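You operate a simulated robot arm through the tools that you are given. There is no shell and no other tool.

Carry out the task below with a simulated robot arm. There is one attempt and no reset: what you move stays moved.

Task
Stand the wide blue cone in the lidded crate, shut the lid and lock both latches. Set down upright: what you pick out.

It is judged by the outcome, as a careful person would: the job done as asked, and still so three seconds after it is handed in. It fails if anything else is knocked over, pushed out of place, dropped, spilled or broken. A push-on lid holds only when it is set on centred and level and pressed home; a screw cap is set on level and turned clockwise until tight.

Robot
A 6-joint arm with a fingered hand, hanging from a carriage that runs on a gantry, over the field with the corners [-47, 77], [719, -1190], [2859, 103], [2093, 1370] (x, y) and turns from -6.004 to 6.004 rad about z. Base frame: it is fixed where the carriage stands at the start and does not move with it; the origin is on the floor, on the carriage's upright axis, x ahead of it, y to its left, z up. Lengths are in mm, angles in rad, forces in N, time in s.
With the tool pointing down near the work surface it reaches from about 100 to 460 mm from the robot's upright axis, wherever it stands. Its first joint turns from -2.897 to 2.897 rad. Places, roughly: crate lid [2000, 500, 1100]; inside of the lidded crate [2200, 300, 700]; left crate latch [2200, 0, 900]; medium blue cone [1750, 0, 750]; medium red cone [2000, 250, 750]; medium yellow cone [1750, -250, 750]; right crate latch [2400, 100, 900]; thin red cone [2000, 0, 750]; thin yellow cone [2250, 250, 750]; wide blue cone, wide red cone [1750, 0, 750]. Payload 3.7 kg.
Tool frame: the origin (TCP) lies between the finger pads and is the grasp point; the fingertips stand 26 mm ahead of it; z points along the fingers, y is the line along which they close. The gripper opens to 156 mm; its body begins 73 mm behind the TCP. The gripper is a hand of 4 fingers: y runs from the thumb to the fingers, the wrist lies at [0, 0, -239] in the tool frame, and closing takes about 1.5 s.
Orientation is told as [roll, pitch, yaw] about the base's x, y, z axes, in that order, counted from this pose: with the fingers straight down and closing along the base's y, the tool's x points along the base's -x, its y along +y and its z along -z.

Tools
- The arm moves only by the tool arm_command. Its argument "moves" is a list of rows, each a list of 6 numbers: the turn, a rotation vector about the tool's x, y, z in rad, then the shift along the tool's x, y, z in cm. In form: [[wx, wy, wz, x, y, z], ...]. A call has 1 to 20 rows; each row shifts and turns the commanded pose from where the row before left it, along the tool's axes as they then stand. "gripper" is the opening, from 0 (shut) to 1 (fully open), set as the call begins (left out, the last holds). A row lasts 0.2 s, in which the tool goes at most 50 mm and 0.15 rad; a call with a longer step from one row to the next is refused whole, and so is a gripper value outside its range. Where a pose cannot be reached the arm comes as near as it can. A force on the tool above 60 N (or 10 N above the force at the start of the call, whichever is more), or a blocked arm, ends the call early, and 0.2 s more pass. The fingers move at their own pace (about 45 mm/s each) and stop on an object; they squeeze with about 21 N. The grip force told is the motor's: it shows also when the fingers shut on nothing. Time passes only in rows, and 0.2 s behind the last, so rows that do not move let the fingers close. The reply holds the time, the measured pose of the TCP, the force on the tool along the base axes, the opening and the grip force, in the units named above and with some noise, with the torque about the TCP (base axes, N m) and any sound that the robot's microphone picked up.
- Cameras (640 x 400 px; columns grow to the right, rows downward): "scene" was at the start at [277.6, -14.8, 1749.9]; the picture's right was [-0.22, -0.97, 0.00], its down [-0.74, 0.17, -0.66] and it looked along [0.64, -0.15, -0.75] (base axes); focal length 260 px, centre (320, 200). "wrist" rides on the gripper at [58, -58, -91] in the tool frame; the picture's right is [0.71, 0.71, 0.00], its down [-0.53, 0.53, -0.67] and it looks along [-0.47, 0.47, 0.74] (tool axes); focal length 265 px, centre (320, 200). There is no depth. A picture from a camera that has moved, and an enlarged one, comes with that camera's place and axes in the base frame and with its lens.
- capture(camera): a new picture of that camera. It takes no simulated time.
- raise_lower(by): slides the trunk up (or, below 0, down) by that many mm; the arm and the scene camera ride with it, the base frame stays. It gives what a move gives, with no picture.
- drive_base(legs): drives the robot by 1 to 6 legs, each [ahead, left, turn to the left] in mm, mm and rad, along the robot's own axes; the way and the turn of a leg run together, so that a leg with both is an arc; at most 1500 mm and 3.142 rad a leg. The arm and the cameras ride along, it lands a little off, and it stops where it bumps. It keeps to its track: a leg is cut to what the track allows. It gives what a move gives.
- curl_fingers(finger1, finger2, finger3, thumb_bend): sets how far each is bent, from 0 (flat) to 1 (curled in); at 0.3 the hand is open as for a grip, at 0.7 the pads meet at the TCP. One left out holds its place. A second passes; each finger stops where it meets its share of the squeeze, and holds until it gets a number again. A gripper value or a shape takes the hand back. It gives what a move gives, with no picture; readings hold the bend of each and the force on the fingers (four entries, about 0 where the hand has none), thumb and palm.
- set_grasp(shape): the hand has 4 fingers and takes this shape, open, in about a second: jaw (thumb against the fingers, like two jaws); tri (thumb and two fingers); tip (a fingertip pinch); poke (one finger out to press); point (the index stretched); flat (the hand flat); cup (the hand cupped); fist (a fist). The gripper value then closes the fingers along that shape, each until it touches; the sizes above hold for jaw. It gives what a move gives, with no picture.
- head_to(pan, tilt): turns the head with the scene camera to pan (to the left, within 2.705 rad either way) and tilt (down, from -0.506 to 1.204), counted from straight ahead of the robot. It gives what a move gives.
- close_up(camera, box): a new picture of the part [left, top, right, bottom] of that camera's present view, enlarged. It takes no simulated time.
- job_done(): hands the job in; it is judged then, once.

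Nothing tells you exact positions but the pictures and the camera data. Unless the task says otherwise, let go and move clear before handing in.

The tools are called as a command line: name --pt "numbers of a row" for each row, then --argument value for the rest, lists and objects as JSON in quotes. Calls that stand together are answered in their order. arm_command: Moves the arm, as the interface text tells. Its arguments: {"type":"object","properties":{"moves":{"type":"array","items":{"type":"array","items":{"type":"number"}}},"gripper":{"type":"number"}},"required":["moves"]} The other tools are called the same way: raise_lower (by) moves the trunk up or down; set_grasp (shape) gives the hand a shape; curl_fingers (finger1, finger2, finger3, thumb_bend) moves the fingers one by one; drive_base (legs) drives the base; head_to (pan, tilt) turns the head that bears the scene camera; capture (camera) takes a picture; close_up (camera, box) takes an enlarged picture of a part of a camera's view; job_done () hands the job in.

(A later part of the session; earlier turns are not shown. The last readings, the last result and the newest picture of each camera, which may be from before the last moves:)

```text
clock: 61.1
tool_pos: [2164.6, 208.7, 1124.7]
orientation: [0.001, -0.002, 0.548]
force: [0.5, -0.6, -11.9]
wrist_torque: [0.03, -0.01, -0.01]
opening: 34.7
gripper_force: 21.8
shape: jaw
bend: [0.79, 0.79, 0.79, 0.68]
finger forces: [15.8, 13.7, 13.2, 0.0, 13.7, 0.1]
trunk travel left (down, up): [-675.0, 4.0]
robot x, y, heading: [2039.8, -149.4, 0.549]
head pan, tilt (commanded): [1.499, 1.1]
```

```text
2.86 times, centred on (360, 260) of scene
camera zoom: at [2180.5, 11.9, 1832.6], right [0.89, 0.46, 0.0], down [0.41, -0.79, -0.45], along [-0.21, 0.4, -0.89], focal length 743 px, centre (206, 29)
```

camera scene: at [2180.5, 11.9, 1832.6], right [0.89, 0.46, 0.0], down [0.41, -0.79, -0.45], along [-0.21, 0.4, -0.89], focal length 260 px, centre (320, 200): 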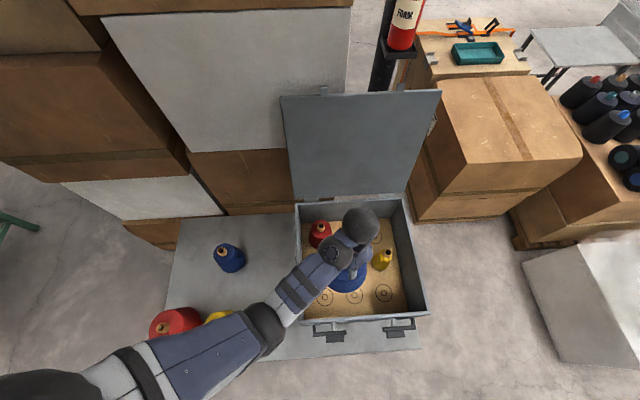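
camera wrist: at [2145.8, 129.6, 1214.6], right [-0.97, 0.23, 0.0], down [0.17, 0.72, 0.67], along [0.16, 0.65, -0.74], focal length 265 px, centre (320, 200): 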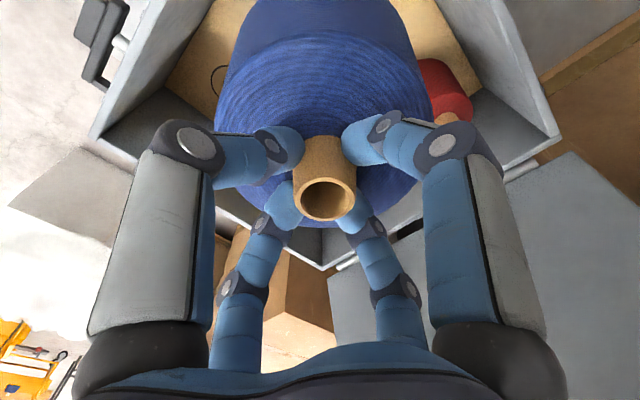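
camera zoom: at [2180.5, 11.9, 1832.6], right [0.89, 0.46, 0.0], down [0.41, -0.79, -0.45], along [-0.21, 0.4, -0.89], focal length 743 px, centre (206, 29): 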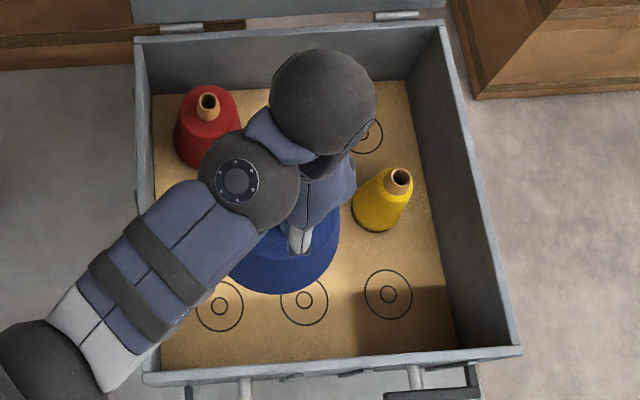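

The cone is above the gap with good clearance to the red and yellow cones and the walls. I'm lowering it with the arm in small steps.

arm_command --pt "0 0 0 0 0 1.5" --pt "0 0 0 0 0 2" --pt "0 0 0 0 0 2" --pt "0 0 0 0 0 2" --pt "0 0 0 0 0 2" --pt "0 0 0 0 0 2" --pt "0 0 0 0 0 2" --pt "0 0 0 0 0 1.5" --pt "0 0 0 0 0 1" --pt "0 0 0 0 0 0"

close_up --camera "scene" --box '[280, 190, 440, 330]'

capture --camera "wrist"

```text
clock: 63.4
tool_pos: [2163.7, 210.6, 961.9]
orientation: [0.004, -0.004, 0.551]
force: [-0.7, -0.4, -11.4]
wrist_torque: [0.02, -0.05, 0.02]
opening: 34.8
gripper_force: 21.3
shape: jaw
bend: [0.79, 0.79, 0.79, 0.68]
finger forces: [15.6, 13.8, 13.2, 0.1, 13.7, 0.0]
trunk travel left (down, up): [-675.0, 4.0]
robot x, y, heading: [2036.0, -151.1, 0.552]
head pan, tilt (commanded): [1.499, 1.1]
```

```text
2.86 times, centred on (360, 260) of scene
camera zoom: at [2180.5, 11.9, 1832.5], right [0.89, 0.46, 0.0], down [0.41, -0.79, -0.45], along [-0.21, 0.4, -0.89], focal length 743 px, centre (206, 29)
```

zoom: 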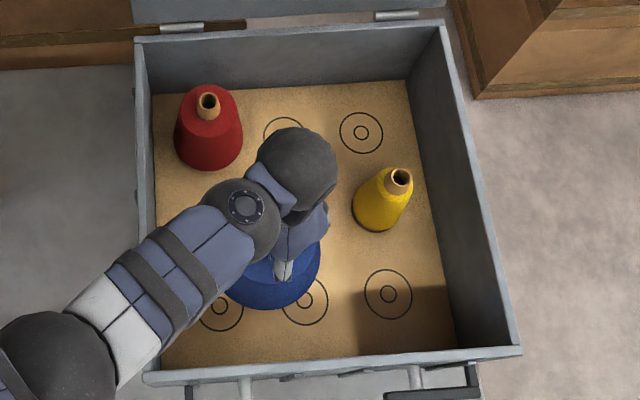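

```text
taken
camera wrist: at [2145.5, 130.2, 1053.8], right [-0.97, 0.23, 0.0], down [0.17, 0.72, 0.67], along [0.16, 0.65, -0.74], focal length 265 px, centre (320, 200)
```

wrist: 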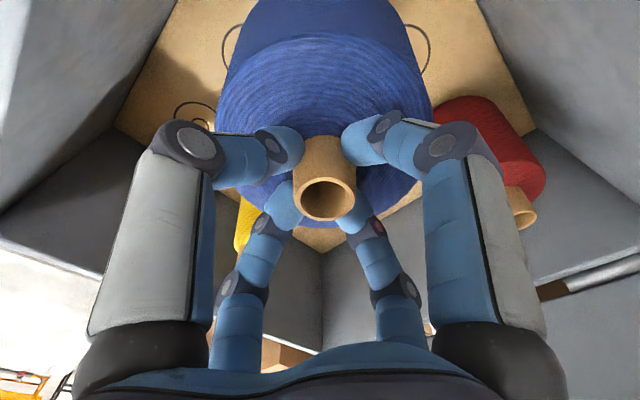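

arm_command --pt "0 0 0 0 0 1.5" --pt "0 0 0 0 0 1.5" --pt "0 0 0 0 0 1" --pt "0 0 0 0 0 0.5" --pt "0 0 0 0 0 0"

arm_command --pt "0 0 0 0 0 0.3" --pt "0 0 0 0 0 0.3" --pt "0 0 0 0 0 0.2" --pt "0 0 0 0 0 0"

```text
clock: 64.5
tool_pos: [2163.4, 209.9, 919.0]
orientation: [0.004, -0.004, 0.55]
force: [-0.3, -0.4, -11.8]
wrist_torque: [0.02, -0.04, 0.01]
opening: 34.8
gripper_force: 21.1
shape: jaw
bend: [0.79, 0.79, 0.79, 0.68]
finger forces: [15.6, 13.8, 13.3, 0.0, 13.7, 0.1]
trunk travel left (down, up): [-675.0, 4.0]
robot x, y, heading: [2036.4, -150.4, 0.55]
head pan, tilt (commanded): [1.499, 1.1]
```

```text
clock: 65.5
tool_pos: [2164.8, 210.1, 911.0]
orientation: [0.003, -0.004, 0.549]
force: [0.6, 0.3, -11.5]
wrist_torque: [0.0, -0.02, -0.01]
opening: 34.9
gripper_force: 21.1
shape: jaw
bend: [0.79, 0.79, 0.79, 0.68]
finger forces: [15.6, 13.9, 13.2, 0.1, 13.7, 0.0]
trunk travel left (down, up): [-675.0, 4.0]
robot x, y, heading: [2037.2, -151.5, 0.548]
head pan, tilt (commanded): [1.499, 1.1]
```

arm_command --pt "0 0 0 0 0 0.3" --pt "0 0 0 0 0 0.2" --pt "0 0 0 0 0 0"

arm_command --pt "0 0 0 0 0 0.2" --pt "0 0 0 0 0 0.2" --pt "0 0 0 0 0 0"

close_up --camera "scene" --box '[280, 190, 440, 330]'

```text
clock: 66.3
tool_pos: [2163.9, 210.2, 905.5]
orientation: [0.003, -0.004, 0.55]
force: [-0.9, 0.2, -12.1]
wrist_torque: [-0.01, -0.02, 0.0]
opening: 35.0
gripper_force: 20.8
shape: jaw
bend: [0.79, 0.79, 0.79, 0.68]
finger forces: [15.5, 13.7, 13.0, 0.0, 13.7, 0.0]
trunk travel left (down, up): [-675.0, 4.0]
robot x, y, heading: [2035.3, -152.0, 0.549]
head pan, tilt (commanded): [1.499, 1.1]
```

```text
clock: 67.2
tool_pos: [2165.7, 209.1, 901.6]
orientation: [0.004, -0.004, 0.549]
force: [-0.9, 0.4, -12.3]
wrist_torque: [0.07, -0.04, 0.0]
opening: 34.7
gripper_force: 20.8
shape: jaw
bend: [0.79, 0.79, 0.79, 0.68]
finger forces: [15.5, 13.8, 13.2, 0.1, 13.6, 0.0]
trunk travel left (down, up): [-675.0, 4.0]
robot x, y, heading: [2035.9, -151.7, 0.551]
head pan, tilt (commanded): [1.499, 1.1]
```

```text
2.86 times, centred on (360, 260) of scene
camera zoom: at [2180.5, 11.9, 1832.5], right [0.89, 0.46, 0.0], down [0.41, -0.79, -0.45], along [-0.21, 0.4, -0.89], focal length 743 px, centre (206, 29)
```

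zoom: 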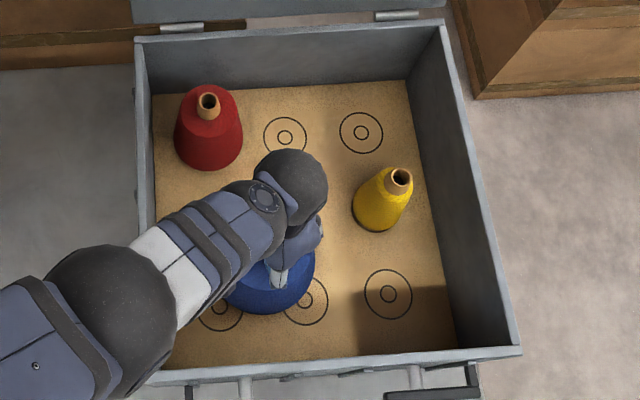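

arm_command --pt "0 0 0 0 0 0.2" --pt "0 0 0 0 0 0.2" --pt "0 0 0 0 0 0"

arm_command --pt "0 0 0 0 0 0.2" --pt "0 0 0 0 0 0.1" --pt "0 0 0 0 0 0"

```text
clock: 68.0
tool_pos: [2164.1, 211.2, 897.4]
orientation: [0.004, -0.004, 0.549]
force: [0.6, 0.1, -11.5]
wrist_torque: [0.04, -0.05, -0.04]
opening: 34.8
gripper_force: 21.1
shape: jaw
bend: [0.79, 0.79, 0.79, 0.68]
finger forces: [15.4, 13.7, 13.2, 0.0, 13.6, 0.1]
trunk travel left (down, up): [-675.0, 4.0]
robot x, y, heading: [2034.8, -150.1, 0.548]
head pan, tilt (commanded): [1.499, 1.1]
```

```text
clock: 68.8
tool_pos: [2163.8, 210.0, 894.9]
orientation: [0.005, -0.004, 0.548]
force: [-0.9, 0.0, -10.0]
wrist_torque: [-0.05, -0.04, 0.01]
opening: 34.7
gripper_force: 20.9
shape: jaw
bend: [0.79, 0.79, 0.79, 0.68]
finger forces: [15.5, 13.7, 13.1, 0.0, 13.7, 0.1]
trunk travel left (down, up): [-675.0, 4.0]
robot x, y, heading: [2037.6, -150.8, 0.549]
head pan, tilt (commanded): [1.499, 1.1]
```

arm_command --pt "0 0 0 0 0 0.1" --pt "0 0 0 0 0 0.1" --pt "0 0 0 0 0 0"

```text
clock: 69.5
tool_pos: [2163.2, 208.6, 895.7]
orientation: [0.005, -0.004, 0.55]
force: [-0.1, 0.4, -12.0]
wrist_torque: [0.0, -0.03, -0.01]
opening: 34.9
gripper_force: 20.6
shape: jaw
bend: [0.79, 0.79, 0.79, 0.68]
finger forces: [15.6, 13.7, 13.2, 0.0, 13.7, 0.1]
trunk travel left (down, up): [-675.0, 4.0]
robot x, y, heading: [2038.8, -149.9, 0.552]
head pan, tilt (commanded): [1.499, 1.1]
```

arm_command --pt "0 0 0 0 0 0.2" --pt "0 0 0 0 0 0.1" --pt "0 0 0 0 0 0"

arm_command --pt "0 0 0 0 0 0.2" --pt "0 0 0 0 0 0.1" --pt "0 0 0 0 0 0"

```text
clock: 70.3
tool_pos: [2163.6, 207.1, 893.2]
orientation: [0.003, -0.004, 0.55]
force: [0.8, -1.0, -10.7]
wrist_torque: [0.02, -0.01, 0.01]
opening: 34.9
gripper_force: 20.6
shape: jaw
bend: [0.79, 0.79, 0.79, 0.68]
finger forces: [15.5, 13.7, 13.1, 0.0, 13.7, 0.1]
out of reach, approached as far as the arm can: row 1
trunk travel left (down, up): [-675.0, 4.0]
robot x, y, heading: [2037.8, -151.7, 0.549]
head pan, tilt (commanded): [1.499, 1.1]
```

```text
clock: 71.2
tool_pos: [2163.8, 208.2, 892.9]
orientation: [0.002, -0.004, 0.55]
force: [-0.9, -0.4, -11.8]
wrist_torque: [0.03, -0.01, 0.01]
opening: 35.1
gripper_force: 20.6
shape: jaw
bend: [0.79, 0.79, 0.79, 0.68]
finger forces: [15.5, 13.7, 13.1, 0.0, 13.7, 0.0]
out of reach, approached as far as the arm can: row 2
trunk travel left (down, up): [-675.0, 4.0]
robot x, y, heading: [2036.3, -149.9, 0.552]
head pan, tilt (commanded): [1.499, 1.1]
```

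The arm is at its lower limit here, so the last few millimetres go by the trunk.

raise_lower --by -4

raise_lower --by -3

```text
clock: 71.7
tool_pos: [2163.4, 208.2, 889.1]
orientation: [0.002, -0.004, 0.549]
force: [0.8, -0.1, -8.6]
wrist_torque: [0.0, 0.0, -0.03]
opening: 34.9
gripper_force: 20.8
shape: jaw
bend: [0.79, 0.79, 0.79, 0.68]
finger forces: [15.8, 14.2, 13.5, 0.0, 14.1, 0.0]
trunk travel left (down, up): [-671.0, 8.0]
robot x, y, heading: [2037.5, -150.2, 0.549]
head pan, tilt (commanded): [1.499, 1.1]
```

```text
clock: 72.2
tool_pos: [2164.4, 210.5, 887.5]
orientation: [0.005, -0.005, 0.551]
force: [-0.5, -1.2, 14.9]
wrist_torque: [-0.14, 0.04, 0.02]
opening: 35.2
gripper_force: 21.0
shape: jaw
bend: [0.79, 0.79, 0.79, 0.67]
finger forces: [20.2, 17.2, 16.2, 0.0, 18.2, 0.0]
trunk travel left (down, up): [-668.0, 11.0]
robot x, y, heading: [2038.5, -154.1, 0.55]
head pan, tilt (commanded): [1.499, 1.1]
```

Contact is confirmed. I'll ease off the pressure, open the fingers a little and check the cone stands before lifting away.

raise_lower --by 2

arm_command --pt "0 0 0 0 0 0" --pt "0 0 0 0 0 0" --pt "0 0 0 0 0 0" --pt "0 0 0 0 0 0" --pt "0 0 0 0 0 0" --gripper 0.5

capture --camera "wrist"

```text
clock: 72.7
tool_pos: [2162.7, 209.0, 888.4]
orientation: [0.004, -0.004, 0.548]
force: [0.5, 3.8, 3.7]
wrist_torque: [0.0, 0.02, 0.01]
opening: 35.2
gripper_force: 20.9
shape: jaw
bend: [0.79, 0.79, 0.79, 0.67]
finger forces: [18.0, 17.3, 16.2, 0.1, 15.7, 0.0]
trunk travel left (down, up): [-670.0, 9.0]
robot x, y, heading: [2039.3, -150.9, 0.551]
head pan, tilt (commanded): [1.499, 1.1]
```

```text
clock: 73.9
tool_pos: [2163.2, 205.8, 886.7]
orientation: [0.002, -0.004, 0.551]
force: [0.0, 0.3, 0.6]
wrist_torque: [-0.01, -0.01, 0.01]
opening: 77.3
gripper_force: 0.0
shape: jaw
bend: [0.37, 0.37, 0.37, 0.7]
finger forces: [0.1, 0.1, 0.0, 0.1, 0.0, 0.0]
trunk travel left (down, up): [-670.0, 9.0]
robot x, y, heading: [2039.5, -155.7, 0.545]
head pan, tilt (commanded): [1.499, 1.1]
```

```text
taken
camera wrist: at [2145.1, 128.0, 978.8], right [-0.97, 0.23, 0.0], down [0.17, 0.72, 0.67], along [0.16, 0.65, -0.74], focal length 265 px, centre (320, 200)
```

wrist: 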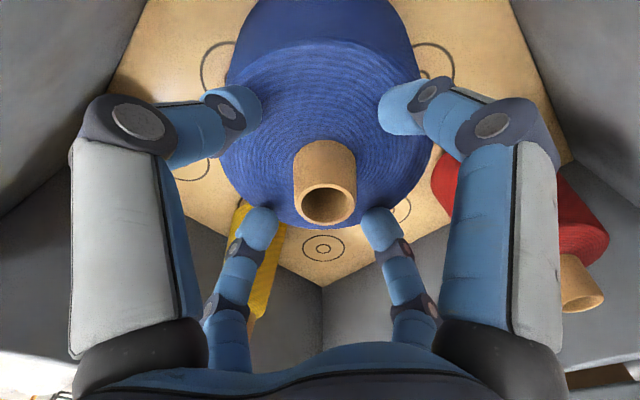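

Released cleanly. I'm lifting the hand straight up and out of the crate.

arm_command --pt "0 0 0 0 0 -1" --pt "0 0 0 0 0 -2" --pt "0 0 0 0 0 -3" --pt "0 0 0 0 0 -3" --pt "0 0 0 0 0 -3" --pt "0 0 0 0 0 -3" --pt "0 0 0 0 0 -3" --pt "0 0 0 0 0 -3" --pt "0 0 0 0 0 -2"

capture --camera "scene"

capture --camera "wrist"

```text
clock: 75.9
tool_pos: [2162.4, 208.7, 1117.6]
orientation: [0.004, -0.003, 0.55]
force: [0.0, -0.5, -0.4]
wrist_torque: [0.01, 0.03, 0.03]
opening: 77.7
gripper_force: 0.1
shape: jaw
bend: [0.37, 0.37, 0.37, 0.7]
finger forces: [0.1, 0.0, 0.0, 0.1, 0.0, 0.1]
trunk travel left (down, up): [-670.0, 9.0]
robot x, y, heading: [2040.7, -153.3, 0.548]
head pan, tilt (commanded): [1.499, 1.1]
```

```text
taken
camera scene: at [2180.6, 12.0, 1827.6], right [0.89, 0.46, 0.0], down [0.41, -0.79, -0.45], along [-0.21, 0.4, -0.89], focal length 260 px, centre (320, 200)
```

scene: 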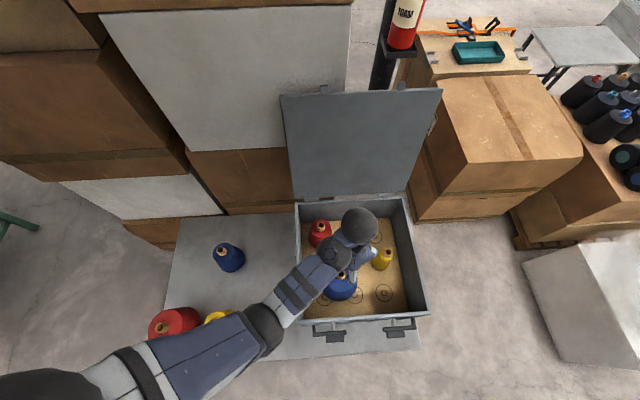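

```text
taken
camera wrist: at [2144.3, 127.6, 1209.0], right [-0.97, 0.23, 0.0], down [0.17, 0.72, 0.67], along [0.16, 0.65, -0.74], focal length 265 px, centre (320, 200)
```

wrist: 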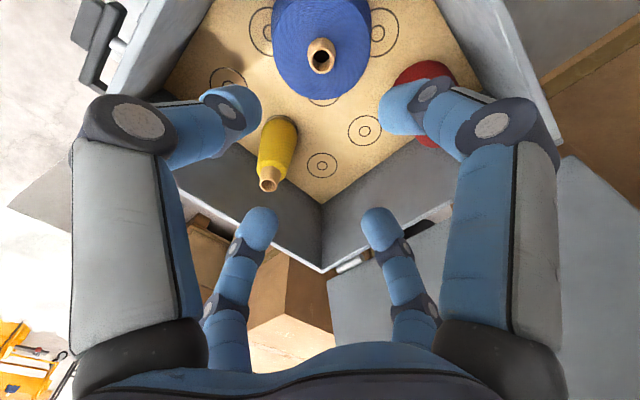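

The wide blue cone stands upright in the crate. Next is the lid, so I'm testing finger postures here in free air to see which finger is which before I go near it.

curl_fingers --finger1 1 --finger2 0.15 --finger3 1 --thumb_bend 0.3

capture --camera "wrist"

close_up --camera "scene" --box '[280, 190, 440, 330]'

```text
clock: 76.9
tool_pos: [2163.7, 207.3, 1117.1]
orientation: [0.004, -0.003, 0.551]
force: [0.2, 0.2, -0.5]
wrist_torque: [-0.01, -0.02, -0.03]
opening: 71.3
gripper_force: 0.0
shape: fingers
bend: [0.73, 0.15, 0.73, 0.3]
finger forces: [0.0, 0.1, 0.0, 0.0, 0.1, 0.0]
trunk travel left (down, up): [-670.0, 9.0]
robot x, y, heading: [2034.9, -152.0, 0.55]
head pan, tilt (commanded): [1.499, 1.1]
```

```text
taken
camera wrist: at [2144.3, 127.7, 1208.7], right [-0.97, 0.23, 0.0], down [0.17, 0.72, 0.67], along [0.16, 0.65, -0.74], focal length 265 px, centre (320, 200)
```

wrist: 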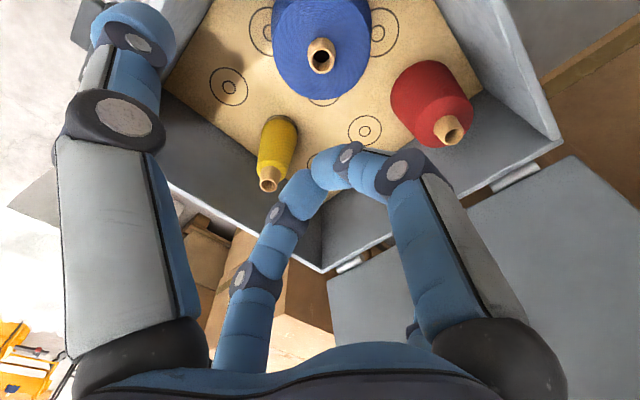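

```text
2.86 times, centred on (360, 260) of scene
camera zoom: at [2180.6, 12.1, 1827.6], right [0.89, 0.46, 0.0], down [0.41, -0.79, -0.45], along [-0.21, 0.4, -0.89], focal length 743 px, centre (206, 29)
```

zoom: 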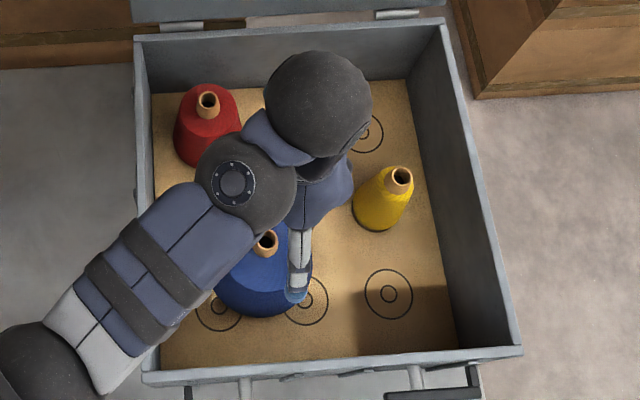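

Finger 2 is the +y digit, fingers 1 and 3 are the side ones, and the thumb is at -y. My plan is to come in beside the lid's left edge with the hand pointing along the table, one finger behind the lid and the others in front. Then I can swing the lid down under control. I'll back away first, reopen the hand and re-aim it.

drive_base --legs '[[-436, 0, 0]]'

set_grasp --shape "jaw"

head_to --pan 0.7 --tilt 0.85

capture --camera "scene"

```text
clock: 79.6
tool_pos: [1792.3, -20.4, 1117.6]
orientation: [0.003, -0.005, 0.547]
force: [-0.2, 0.8, 0.4]
wrist_torque: [-0.03, -0.01, 0.0]
opening: 71.1
gripper_force: 0.2
shape: fingers
bend: [0.73, 0.15, 0.73, 0.3]
finger forces: [0.1, 0.1, 0.0, 0.0, 0.0, 0.0]
trunk travel left (down, up): [-670.0, 9.0]
robot x, y, heading: [1667.7, -376.7, 0.552]
head pan, tilt (commanded): [1.499, 1.1]
```

```text
clock: 80.5
tool_pos: [1791.7, -18.7, 1117.4]
orientation: [0.004, -0.004, 0.546]
force: [-0.1, -0.7, 1.1]
wrist_torque: [-0.02, 0.0, -0.03]
opening: 155.6
gripper_force: 0.1
shape: jaw
bend: [0.3, 0.3, 0.3, 0.3]
finger forces: [0.0, 0.0, 0.1, 0.1, 0.0, 0.0]
trunk travel left (down, up): [-670.0, 9.0]
robot x, y, heading: [1667.1, -374.7, 0.55]
head pan, tilt (commanded): [1.499, 1.1]
```

```text
clock: 81.6
tool_pos: [1790.7, -20.1, 1118.0]
orientation: [0.002, -0.002, 0.547]
force: [0.1, -0.4, -0.6]
wrist_torque: [-0.04, 0.0, 0.02]
opening: 155.9
gripper_force: 0.0
shape: jaw
bend: [0.3, 0.3, 0.3, 0.3]
finger forces: [0.1, 0.1, 0.1, 0.0, 0.0, 0.1]
trunk travel left (down, up): [-670.0, 9.0]
robot x, y, heading: [1668.8, -379.8, 0.549]
head pan, tilt (commanded): [0.7, 0.85]
```

```text
taken
camera scene: at [1862.6, -197.6, 1845.4], right [0.95, -0.32, 0.0], down [-0.24, -0.71, -0.66], along [0.21, 0.63, -0.75], focal length 260 px, centre (320, 200)
```

scene: 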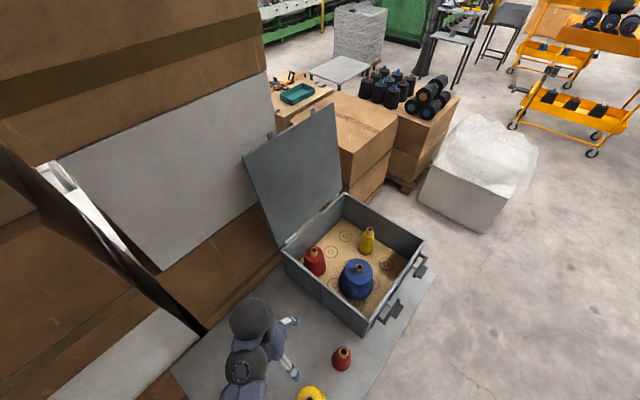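

arm_command --pt "0 -0.15 0 -3.57 0 0" --pt "0 -0.15 0 -3.57 0 0" --pt "0 -0.15 0 -3.57 0 0" --pt "0 -0.15 0 -3.57 0 0" --pt "0 -0.15 0 -3.57 0 0" --pt "0 -0.15 0 -3.57 0 0"

capture --camera "scene"

```text
clock: 83.0
tool_pos: [1929.1, 32.7, 1289.9]
orientation: [0.006, -0.901, 0.543]
force: [0.7, 0.6, 0.2]
wrist_torque: [0.01, 0.01, 0.0]
opening: 156.1
gripper_force: 0.1
shape: jaw
bend: [0.3, 0.3, 0.3, 0.3]
finger forces: [0.0, 0.1, 0.1, 0.1, 0.1, 0.1]
out of reach, approached as far as the arm can: row 3, 4, 5, 6
trunk travel left (down, up): [-670.0, 9.0]
robot x, y, heading: [1666.1, -379.1, 0.547]
head pan, tilt (commanded): [0.7, 0.85]
```

```text
taken
camera scene: at [1862.6, -197.6, 1845.3], right [0.95, -0.32, 0.0], down [-0.24, -0.71, -0.66], along [0.21, 0.63, -0.75], focal length 260 px, centre (320, 200)
```

scene: 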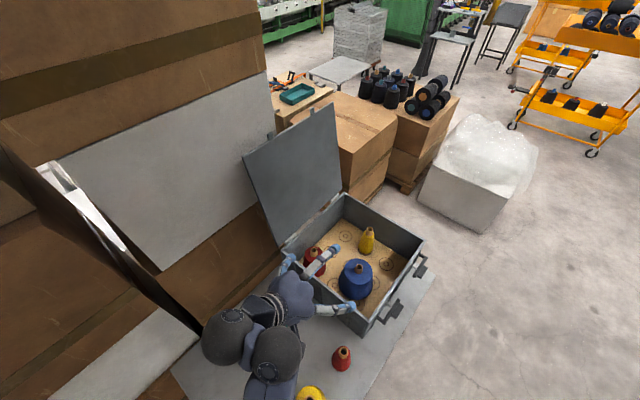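

arm_command --pt "0 -0.134 0 0 1.2 0" --pt "0 -0.134 0 0 1.2 0" --pt "0 -0.134 0 0 1.2 0" --pt "0 -0.134 0 0 1.2 0" --pt "0 -0.134 0 0 1.2 0" --pt "0 0 0 0 0 0"

capture --camera "scene"

capture --camera "wrist"

```text
clock: 84.4
tool_pos: [1924.8, -23.7, 1427.5]
orientation: [-0.129, -1.319, 0.688]
force: [-0.2, 0.6, 0.9]
wrist_torque: [-0.01, 0.01, -0.03]
opening: 155.7
gripper_force: 0.0
shape: jaw
bend: [0.3, 0.3, 0.3, 0.3]
finger forces: [0.0, 0.0, 0.1, 0.0, 0.1, 0.0]
out of reach, approached as far as the arm can: row 1, 2, 3, 4, 5
trunk travel left (down, up): [-670.0, 9.0]
robot x, y, heading: [1668.6, -376.8, 0.549]
head pan, tilt (commanded): [0.7, 0.85]
```

```text
taken
camera scene: at [1862.6, -197.6, 1845.4], right [0.95, -0.32, 0.0], down [-0.24, -0.71, -0.66], along [0.21, 0.63, -0.75], focal length 260 px, centre (320, 200)
```

scene: 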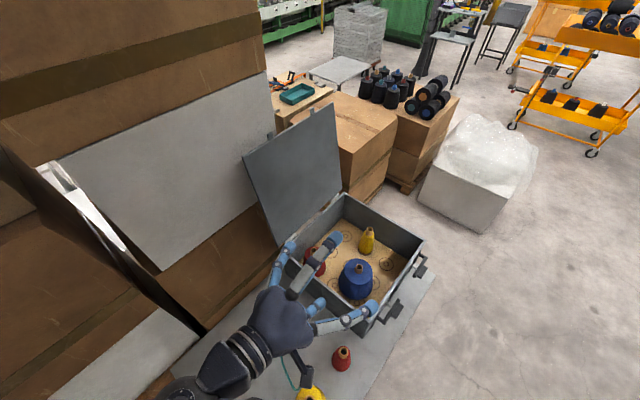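

```text
taken
camera wrist: at [1869.3, -127.4, 1394.8], right [-0.51, 0.49, -0.71], down [-0.73, 0.19, 0.66], along [0.45, 0.85, 0.26], focal length 265 px, centre (320, 200)
```

wrist: 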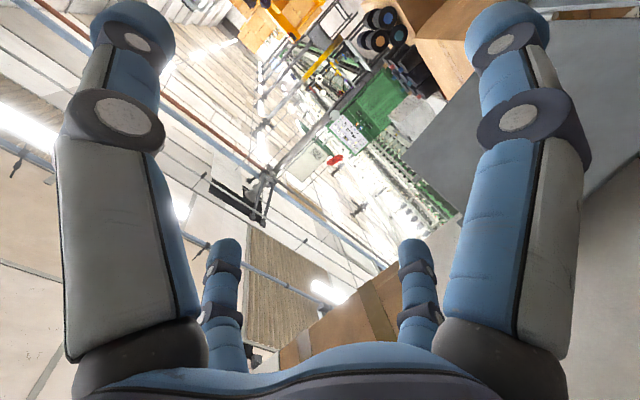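

The arm wants the wrist high when the hand is level, so I'll lower the trunk to bring the level hand to lid mid-height.

raise_lower --by -280

arm_command --pt "0 -0.12 0 0 0 0" --pt "0 -0.12 0 0 0 0" --pt "0 0 0 0 1 0" --pt "0 0 0 0 2 0" --pt "0 0 0 0 2 0" --pt "0 0 0 0 0 0"

capture --camera "scene"

```text
clock: 87.2
tool_pos: [1924.8, -24.3, 1144.9]
orientation: [-0.128, -1.318, 0.685]
force: [-0.4, 0.2, -0.5]
wrist_torque: [0.01, -0.01, 0.04]
opening: 155.6
gripper_force: 0.1
shape: jaw
bend: [0.3, 0.3, 0.3, 0.3]
finger forces: [0.0, 0.1, 0.0, 0.0, 0.0, 0.0]
trunk travel left (down, up): [-390.0, 289.0]
robot x, y, heading: [1664.0, -379.5, 0.549]
head pan, tilt (commanded): [0.7, 0.85]
```

```text
clock: 88.6
tool_pos: [1929.7, -6.8, 1154.1]
orientation: [-0.115, -1.316, 0.684]
force: [-0.1, -0.2, 0.6]
wrist_torque: [-0.01, 0.01, 0.03]
opening: 156.1
gripper_force: 0.0
shape: jaw
bend: [0.3, 0.3, 0.3, 0.3]
finger forces: [0.1, 0.1, 0.0, 0.0, 0.0, 0.0]
out of reach, approached as far as the arm can: row 1, 2, 3, 4, 5
trunk travel left (down, up): [-390.0, 289.0]
robot x, y, heading: [1665.8, -378.3, 0.551]
head pan, tilt (commanded): [0.7, 0.85]
```

```text
taken
camera scene: at [1862.7, -197.5, 1565.4], right [0.95, -0.32, 0.0], down [-0.24, -0.71, -0.66], along [0.21, 0.63, -0.75], focal length 260 px, centre (320, 200)
```

scene: 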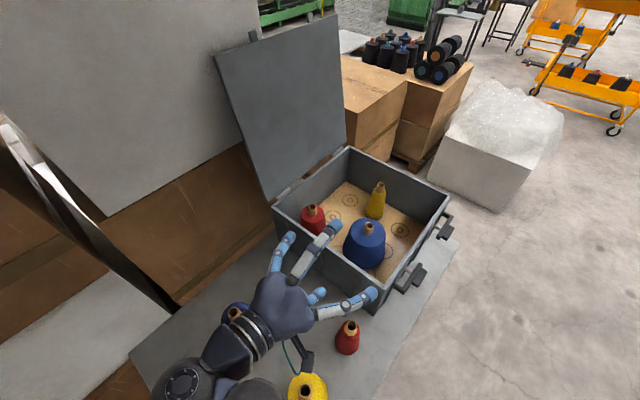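

arm_command --pt "0 0 0 -2 0 0" --pt "0 0 0 -2 0 0" --pt "0 0 0 0 0 0"

arm_command --pt "0 0 0 0 0 2" --pt "0 0 0 0 0 2" --pt "0 0 0 0 0 0"

arm_command --pt "0 -0.1 0 0 0 0" --pt "0 -0.1 0 0 0 0" --pt "0 0 0 0 0 0"

```text
clock: 89.4
tool_pos: [1943.7, -2.3, 1190.8]
orientation: [-0.121, -1.321, 0.686]
force: [-0.2, 0.7, 0.0]
wrist_torque: [-0.02, -0.02, -0.03]
opening: 155.8
gripper_force: 0.0
shape: jaw
bend: [0.3, 0.3, 0.3, 0.3]
finger forces: [0.0, 0.0, 0.0, 0.0, 0.0, 0.1]
out of reach, approached as far as the arm can: row 2
trunk travel left (down, up): [-390.0, 289.0]
robot x, y, heading: [1666.0, -376.6, 0.547]
head pan, tilt (commanded): [0.7, 0.85]
```

```text
clock: 90.2
tool_pos: [1975.9, 18.4, 1180.6]
orientation: [-0.123, -1.317, 0.684]
force: [-0.2, 0.0, -0.2]
wrist_torque: [0.04, 0.0, 0.01]
opening: 156.0
gripper_force: 0.0
shape: jaw
bend: [0.3, 0.3, 0.3, 0.3]
finger forces: [0.0, 0.0, 0.0, 0.1, 0.0, 0.0]
trunk travel left (down, up): [-390.0, 289.0]
robot x, y, heading: [1664.9, -378.6, 0.548]
head pan, tilt (commanded): [0.7, 0.85]
```

```text
clock: 91.0
tool_pos: [1967.8, -15.8, 1220.8]
orientation: [-0.382, -1.471, 0.953]
force: [0.7, 0.2, 0.3]
wrist_torque: [0.01, 0.0, -0.02]
opening: 156.2
gripper_force: 0.0
shape: jaw
bend: [0.3, 0.3, 0.3, 0.3]
finger forces: [0.1, 0.1, 0.0, 0.0, 0.0, 0.0]
out of reach, approached as far as the arm can: row 1, 2
trunk travel left (down, up): [-390.0, 289.0]
robot x, y, heading: [1666.5, -378.4, 0.553]
head pan, tilt (commanded): [0.7, 0.85]
```

arm_command --pt "0 0 0 0 2 0" --pt "0 0 0 0 2 0" --pt "0 0 0 0 2 0" --pt "0 0 0 0 0 0"

arm_command --pt "0 0 0 0 0 3" --pt "0 0 0 0 0 3" --pt "0 0 0 0 0 0"

arm_command --pt "0 -0.1 0 0 0 0" --pt "0 0 0 0 0 0"

capture --camera "scene"

```text
clock: 92.0
tool_pos: [1941.8, 3.8, 1249.9]
orientation: [-0.54, -1.511, 1.111]
force: [0.4, -0.6, 0.3]
wrist_torque: [0.04, 0.0, 0.01]
opening: 156.1
gripper_force: 0.1
shape: jaw
bend: [0.3, 0.3, 0.3, 0.3]
finger forces: [0.0, 0.1, 0.1, 0.0, 0.1, 0.0]
out of reach, approached as far as the arm can: row 1, 2, 3
trunk travel left (down, up): [-390.0, 289.0]
robot x, y, heading: [1667.4, -378.8, 0.55]
head pan, tilt (commanded): [0.7, 0.85]
```

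```text
clock: 92.8
tool_pos: [1984.9, 13.4, 1268.3]
orientation: [-0.533, -1.511, 1.097]
force: [0.3, -0.8, 0.0]
wrist_torque: [-0.01, -0.02, 0.01]
opening: 155.8
gripper_force: 0.1
shape: jaw
bend: [0.3, 0.3, 0.3, 0.3]
finger forces: [0.1, 0.0, 0.0, 0.0, 0.0, 0.1]
out of reach, approached as far as the arm can: row 1, 2
trunk travel left (down, up): [-390.0, 289.0]
robot x, y, heading: [1666.3, -377.6, 0.547]
head pan, tilt (commanded): [0.7, 0.85]
```

```text
clock: 93.4
tool_pos: [1978.1, -9.1, 1291.8]
orientation: [-2.523, -1.515, 3.091]
force: [-0.6, 0.3, -0.8]
wrist_torque: [-0.03, -0.03, 0.0]
opening: 155.8
gripper_force: 0.0
shape: jaw
bend: [0.3, 0.3, 0.3, 0.3]
finger forces: [0.1, 0.0, 0.0, 0.0, 0.0, 0.0]
out of reach, approached as far as the arm can: row 1
trunk travel left (down, up): [-390.0, 289.0]
robot x, y, heading: [1662.1, -374.6, 0.548]
head pan, tilt (commanded): [0.7, 0.85]
```

```text
taken
camera scene: at [1862.6, -197.6, 1565.4], right [0.95, -0.32, 0.0], down [-0.24, -0.71, -0.66], along [0.21, 0.63, -0.75], focal length 260 px, centre (320, 200)
```

scene: 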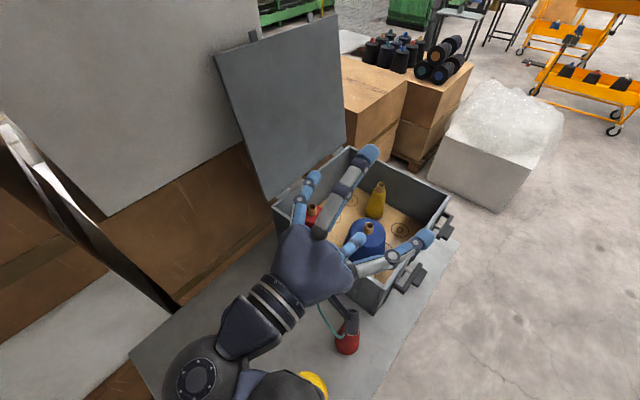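

head_to --pan 0.5 --tilt 1.2

capture --camera "scene"

```text
clock: 94.3
tool_pos: [1976.9, -8.7, 1290.8]
orientation: [-2.518, -1.517, 3.085]
force: [0.3, -0.9, 0.1]
wrist_torque: [-0.01, 0.0, 0.01]
opening: 155.7
gripper_force: 0.0
shape: jaw
bend: [0.3, 0.3, 0.3, 0.3]
finger forces: [0.1, 0.0, 0.0, 0.0, 0.0, 0.0]
trunk travel left (down, up): [-390.0, 289.0]
robot x, y, heading: [1668.2, -376.0, 0.55]
head pan, tilt (commanded): [0.499, 1.201]
```

```text
taken
camera scene: at [1865.8, -223.2, 1541.7], right [0.87, -0.5, 0.0], down [-0.46, -0.81, -0.36], along [0.18, 0.31, -0.93], focal length 260 px, centre (320, 200)
```

scene: 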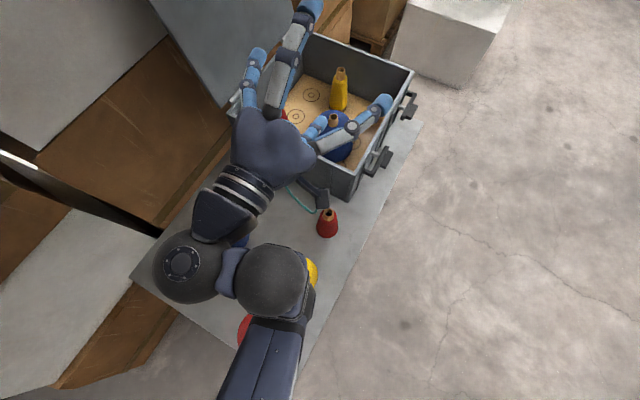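

arm_command --pt "0 0.125 0 1.5 0 0" --pt "0 0.125 0 1.5 0 0" --pt "0 0.125 0 1.5 0 0" --pt "0 0.125 0 1.5 0 0" --pt "0 0 0 0 0 0"

arm_command --pt "0 0 0 1.5 0 1" --pt "0 0 0 1.5 0 1" --pt "0 0 0 1.5 0 1" --pt "0 0 0 1.5 0 1" --pt "0 0 0 0 0 0"

```text
clock: 95.5
tool_pos: [2001.2, -9.2, 1205.5]
orientation: [-0.07, -1.121, 0.63]
force: [0.7, 0.3, -0.2]
wrist_torque: [0.04, -0.02, -0.02]
opening: 155.9
gripper_force: 0.1
shape: jaw
bend: [0.3, 0.3, 0.3, 0.3]
finger forces: [0.1, 0.0, 0.0, 0.0, 0.0, 0.0]
out of reach, approached as far as the arm can: row 3, 4
trunk travel left (down, up): [-390.0, 289.0]
robot x, y, heading: [1666.2, -378.8, 0.554]
head pan, tilt (commanded): [0.499, 1.201]
```

```text
clock: 96.7
tool_pos: [2011.8, -7.3, 1134.3]
orientation: [-0.072, -1.12, 0.627]
force: [0.2, 0.1, -0.3]
wrist_torque: [0.02, -0.02, -0.02]
opening: 155.8
gripper_force: 0.2
shape: jaw
bend: [0.3, 0.3, 0.3, 0.3]
finger forces: [0.0, 0.0, 0.1, 0.0, 0.0, 0.0]
trunk travel left (down, up): [-390.0, 289.0]
robot x, y, heading: [1667.0, -376.7, 0.55]
head pan, tilt (commanded): [0.499, 1.201]
```

arm_command --pt "0 0 0 0 3 0" --pt "0 0 0 0 3 0" --pt "0 0 0 0 3 0" --pt "0 0 0 0 3 0" --pt "0 0 0 0 3 0" --pt "0 0 0 0 0 0"

capture --camera "scene"

```text
clock: 98.1
tool_pos: [1958.5, 89.9, 1143.8]
orientation: [-0.048, -1.113, 0.627]
force: [0.0, 0.2, -0.4]
wrist_torque: [-0.01, 0.01, 0.04]
opening: 155.4
gripper_force: 0.1
shape: jaw
bend: [0.3, 0.3, 0.3, 0.3]
finger forces: [0.0, 0.0, 0.0, 0.0, 0.1, 0.1]
out of reach, approached as far as the arm can: row 4, 5
trunk travel left (down, up): [-390.0, 289.0]
robot x, y, heading: [1667.6, -380.3, 0.552]
head pan, tilt (commanded): [0.499, 1.201]
```

```text
taken
camera scene: at [1865.8, -223.2, 1541.7], right [0.87, -0.5, 0.0], down [-0.47, -0.81, -0.36], along [0.18, 0.31, -0.93], focal length 260 px, centre (320, 200)
```

scene: 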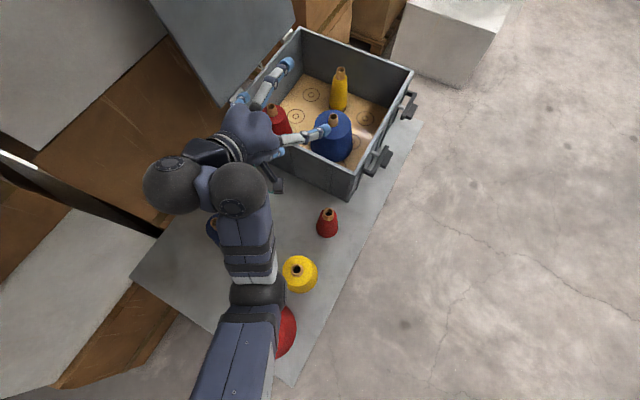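

arm_command --pt "0 0 0 2.7 0 1.3" --pt "0 0 0 2.7 0 1.3" --pt "0 0 0 2.7 0 1.3" --pt "0 0 0 2.7 0 1.3" --pt "0 0 0 2.7 0 1.3" --pt "0 0 0 2.7 0 1.3" --pt "0 0 0 0 0 0"

```text
clock: 99.7
tool_pos: [1933.0, 7.1, 1082.6]
orientation: [-0.072, -1.116, 0.63]
force: [-1.0, 0.9, 0.1]
wrist_torque: [0.02, 0.0, 0.01]
opening: 155.9
gripper_force: 0.0
shape: jaw
bend: [0.3, 0.3, 0.3, 0.3]
finger forces: [0.0, 0.0, 0.0, 0.1, 0.0, 0.1]
out of reach, approached as far as the arm can: row 1, 2, 3, 4, 5, 6
trunk travel left (down, up): [-390.0, 289.0]
robot x, y, heading: [1669.1, -382.2, 0.546]
head pan, tilt (commanded): [0.499, 1.201]
```

arm_command --pt "0 0 0 -2.14 1.36 0.79" --pt "0 0 0 -2.14 1.36 0.79" --pt "0 0 0 -2.14 1.36 0.79" --pt "0 0 0 -2.14 1.36 0.79" --pt "0 0 0 0 0 0"

curl_fingers --finger1 0.9

capture --camera "wrist"

capture --camera "scene"

```text
clock: 100.9
tool_pos: [1965.2, 85.1, 1144.3]
orientation: [-0.061, -1.117, 0.628]
force: [0.7, 0.3, 0.3]
wrist_torque: [0.02, 0.02, 0.04]
opening: 155.9
gripper_force: 0.1
shape: jaw
bend: [0.3, 0.3, 0.3, 0.3]
finger forces: [0.1, 0.0, 0.0, 0.0, 0.1, 0.0]
out of reach, approached as far as the arm can: row 3, 4
trunk travel left (down, up): [-390.0, 289.0]
robot x, y, heading: [1665.5, -377.3, 0.549]
head pan, tilt (commanded): [0.499, 1.201]
```

```text
clock: 101.9
tool_pos: [1965.1, 85.7, 1144.5]
orientation: [-0.063, -1.117, 0.627]
force: [-0.6, 1.1, 0.8]
wrist_torque: [0.02, -0.03, 0.04]
opening: 78.7
gripper_force: 0.1
shape: fingers
bend: [0.9, 0.3, 0.3, 0.3]
finger forces: [0.0, 0.0, 0.0, 0.1, 0.0, 0.1]
trunk travel left (down, up): [-390.0, 289.0]
robot x, y, heading: [1664.6, -379.3, 0.555]
head pan, tilt (commanded): [0.499, 1.201]
```

```text
taken
camera wrist: at [1907.6, -21.7, 1133.8], right [-0.63, 0.41, -0.65], down [-0.61, 0.26, 0.75], along [0.48, 0.87, 0.09], focal length 265 px, centre (320, 200)
```

wrist: 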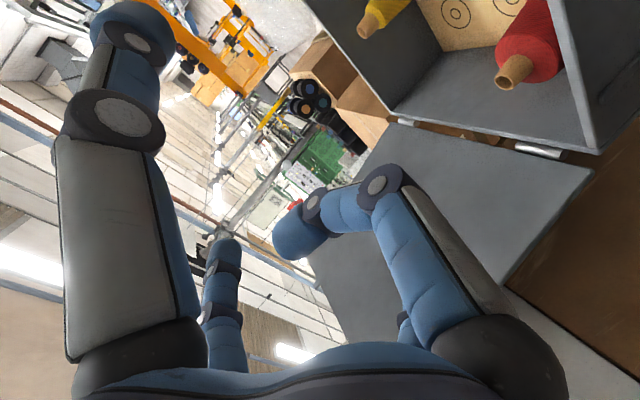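

```text
taken
camera scene: at [1865.8, -223.3, 1541.7], right [0.87, -0.5, 0.0], down [-0.47, -0.81, -0.36], along [0.18, 0.31, -0.93], focal length 260 px, centre (320, 200)
```

scene: 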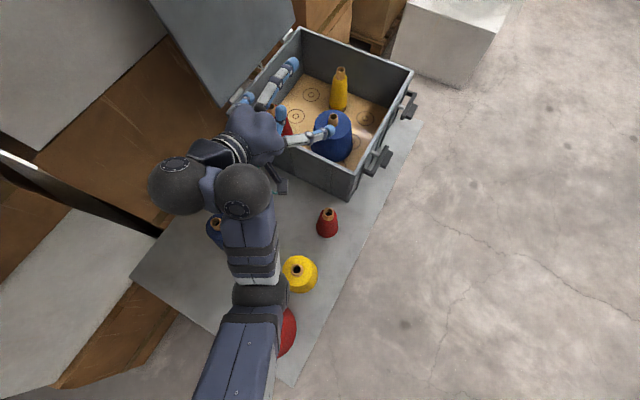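

head_to --pan 0.9 --tilt 0.55

capture --camera "scene"

close_up --camera "scene" --box '[180, 40, 340, 240]'

```text
clock: 102.9
tool_pos: [1966.6, 85.1, 1145.6]
orientation: [-0.062, -1.117, 0.627]
force: [0.2, -0.7, -0.4]
wrist_torque: [0.01, 0.0, -0.02]
opening: 78.8
gripper_force: 0.0
shape: fingers
bend: [0.9, 0.3, 0.3, 0.3]
finger forces: [0.0, 0.0, 0.0, 0.1, 0.1, 0.1]
trunk travel left (down, up): [-390.0, 289.0]
robot x, y, heading: [1666.3, -378.2, 0.549]
head pan, tilt (commanded): [0.901, 0.55]
```

```text
taken
camera scene: at [1848.8, -182.6, 1590.7], right [0.99, -0.12, 0.0], down [-0.06, -0.52, -0.85], along [0.1, 0.85, -0.52], focal length 260 px, centre (320, 200)
```

scene: 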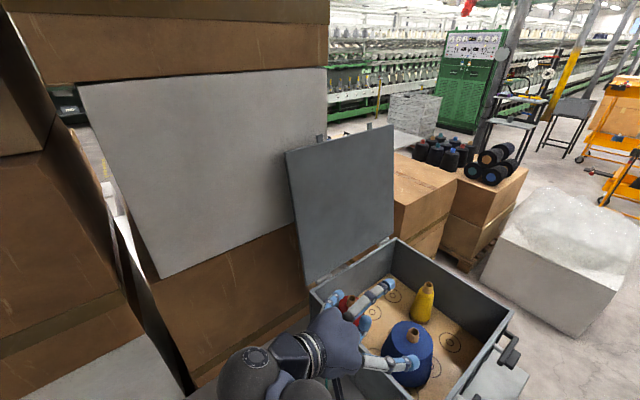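

```text
2.00 times, centred on (260, 140) of scene
camera zoom: at [1848.8, -182.6, 1590.7], right [0.99, -0.12, 0.0], down [-0.06, -0.52, -0.85], along [0.1, 0.85, -0.52], focal length 520 px, centre (440, 320)
```

zoom: 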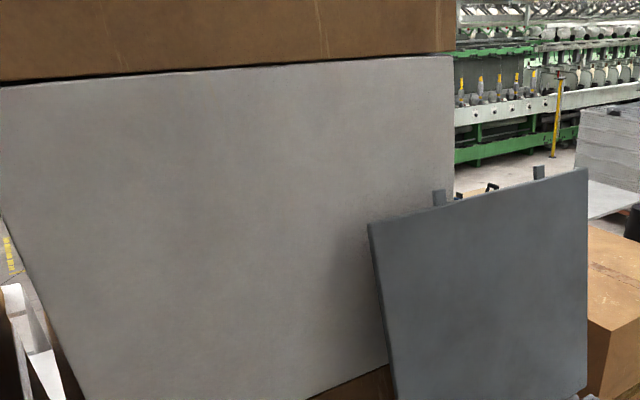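

Finger 1 (below) is curled away. Finger 2 will go behind the lid, with finger 3 and the thumb in front. The gap between lid and cartons at mid-height is about 70 mm. I'm sliding the robot left to line up, still short of the lid edge.

raise_lower --by 15

drive_base --legs '[[0, 200, 0]]'

capture --camera "scene"

capture --camera "wrist"

```text
clock: 103.5
tool_pos: [1966.2, 84.5, 1158.9]
orientation: [-0.062, -1.116, 0.628]
force: [-0.5, 0.1, 0.9]
wrist_torque: [-0.03, -0.01, 0.01]
opening: 78.8
gripper_force: 0.0
shape: fingers
bend: [0.9, 0.3, 0.3, 0.3]
finger forces: [0.1, 0.0, 0.1, 0.0, 0.0, 0.1]
trunk travel left (down, up): [-405.0, 274.0]
robot x, y, heading: [1664.2, -377.5, 0.548]
head pan, tilt (commanded): [0.901, 0.55]
```

```text
clock: 105.1
tool_pos: [1861.6, 254.7, 1159.3]
orientation: [-0.062, -1.115, 0.627]
force: [0.2, -0.2, 0.1]
wrist_torque: [0.04, -0.01, 0.03]
opening: 78.7
gripper_force: 0.1
shape: fingers
bend: [0.9, 0.3, 0.3, 0.3]
finger forces: [0.0, 0.0, 0.1, 0.0, 0.0, 0.0]
trunk travel left (down, up): [-405.0, 274.0]
robot x, y, heading: [1562.3, -204.4, 0.55]
head pan, tilt (commanded): [0.901, 0.55]
```

```text
taken
camera scene: at [1744.9, -12.7, 1605.8], right [0.99, -0.12, 0.0], down [-0.06, -0.52, -0.85], along [0.1, 0.85, -0.52], focal length 260 px, centre (320, 200)
```

scene: 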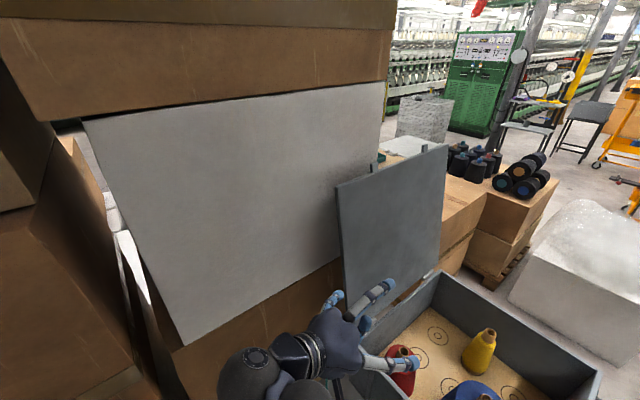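

```text
taken
camera wrist: at [1803.8, 148.2, 1148.7], right [-0.63, 0.41, -0.65], down [-0.61, 0.26, 0.75], along [0.48, 0.87, 0.09], focal length 265 px, centre (320, 200)
```

wrist: 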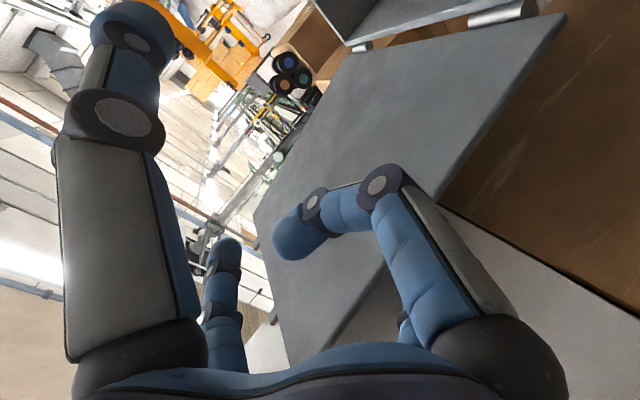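

drive_base --legs '[[0, 75, 0]]'

capture --camera "scene"

capture --camera "wrist"

```text
clock: 106.2
tool_pos: [1822.8, 319.6, 1159.4]
orientation: [-0.063, -1.118, 0.628]
force: [-0.4, 0.2, -0.8]
wrist_torque: [0.08, 0.03, -0.01]
opening: 78.7
gripper_force: 0.0
shape: fingers
bend: [0.9, 0.3, 0.3, 0.3]
finger forces: [0.0, 0.0, 0.0, 0.0, 0.0, 0.1]
trunk travel left (down, up): [-405.0, 274.0]
robot x, y, heading: [1521.8, -148.3, 0.55]
head pan, tilt (commanded): [0.901, 0.55]
```

```text
taken
camera scene: at [1705.5, 51.6, 1605.8], right [0.99, -0.12, 0.0], down [-0.06, -0.52, -0.85], along [0.1, 0.85, -0.52], focal length 260 px, centre (320, 200)
```

scene: 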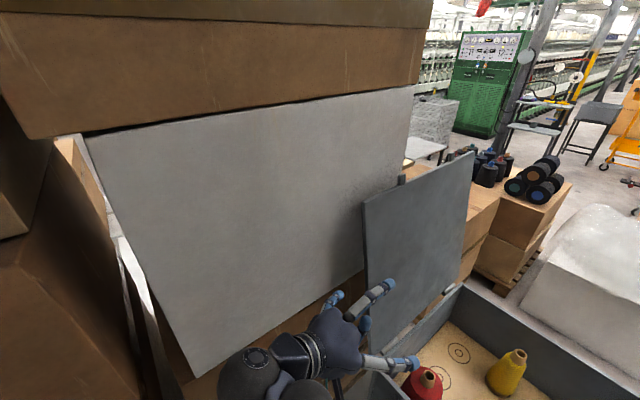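

```text
taken
camera wrist: at [1764.4, 212.4, 1148.7], right [-0.63, 0.41, -0.66], down [-0.61, 0.26, 0.75], along [0.48, 0.87, 0.09], focal length 265 px, centre (320, 200)
```

wrist: 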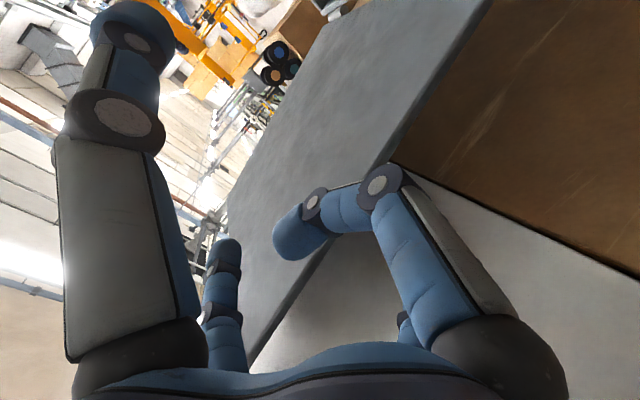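

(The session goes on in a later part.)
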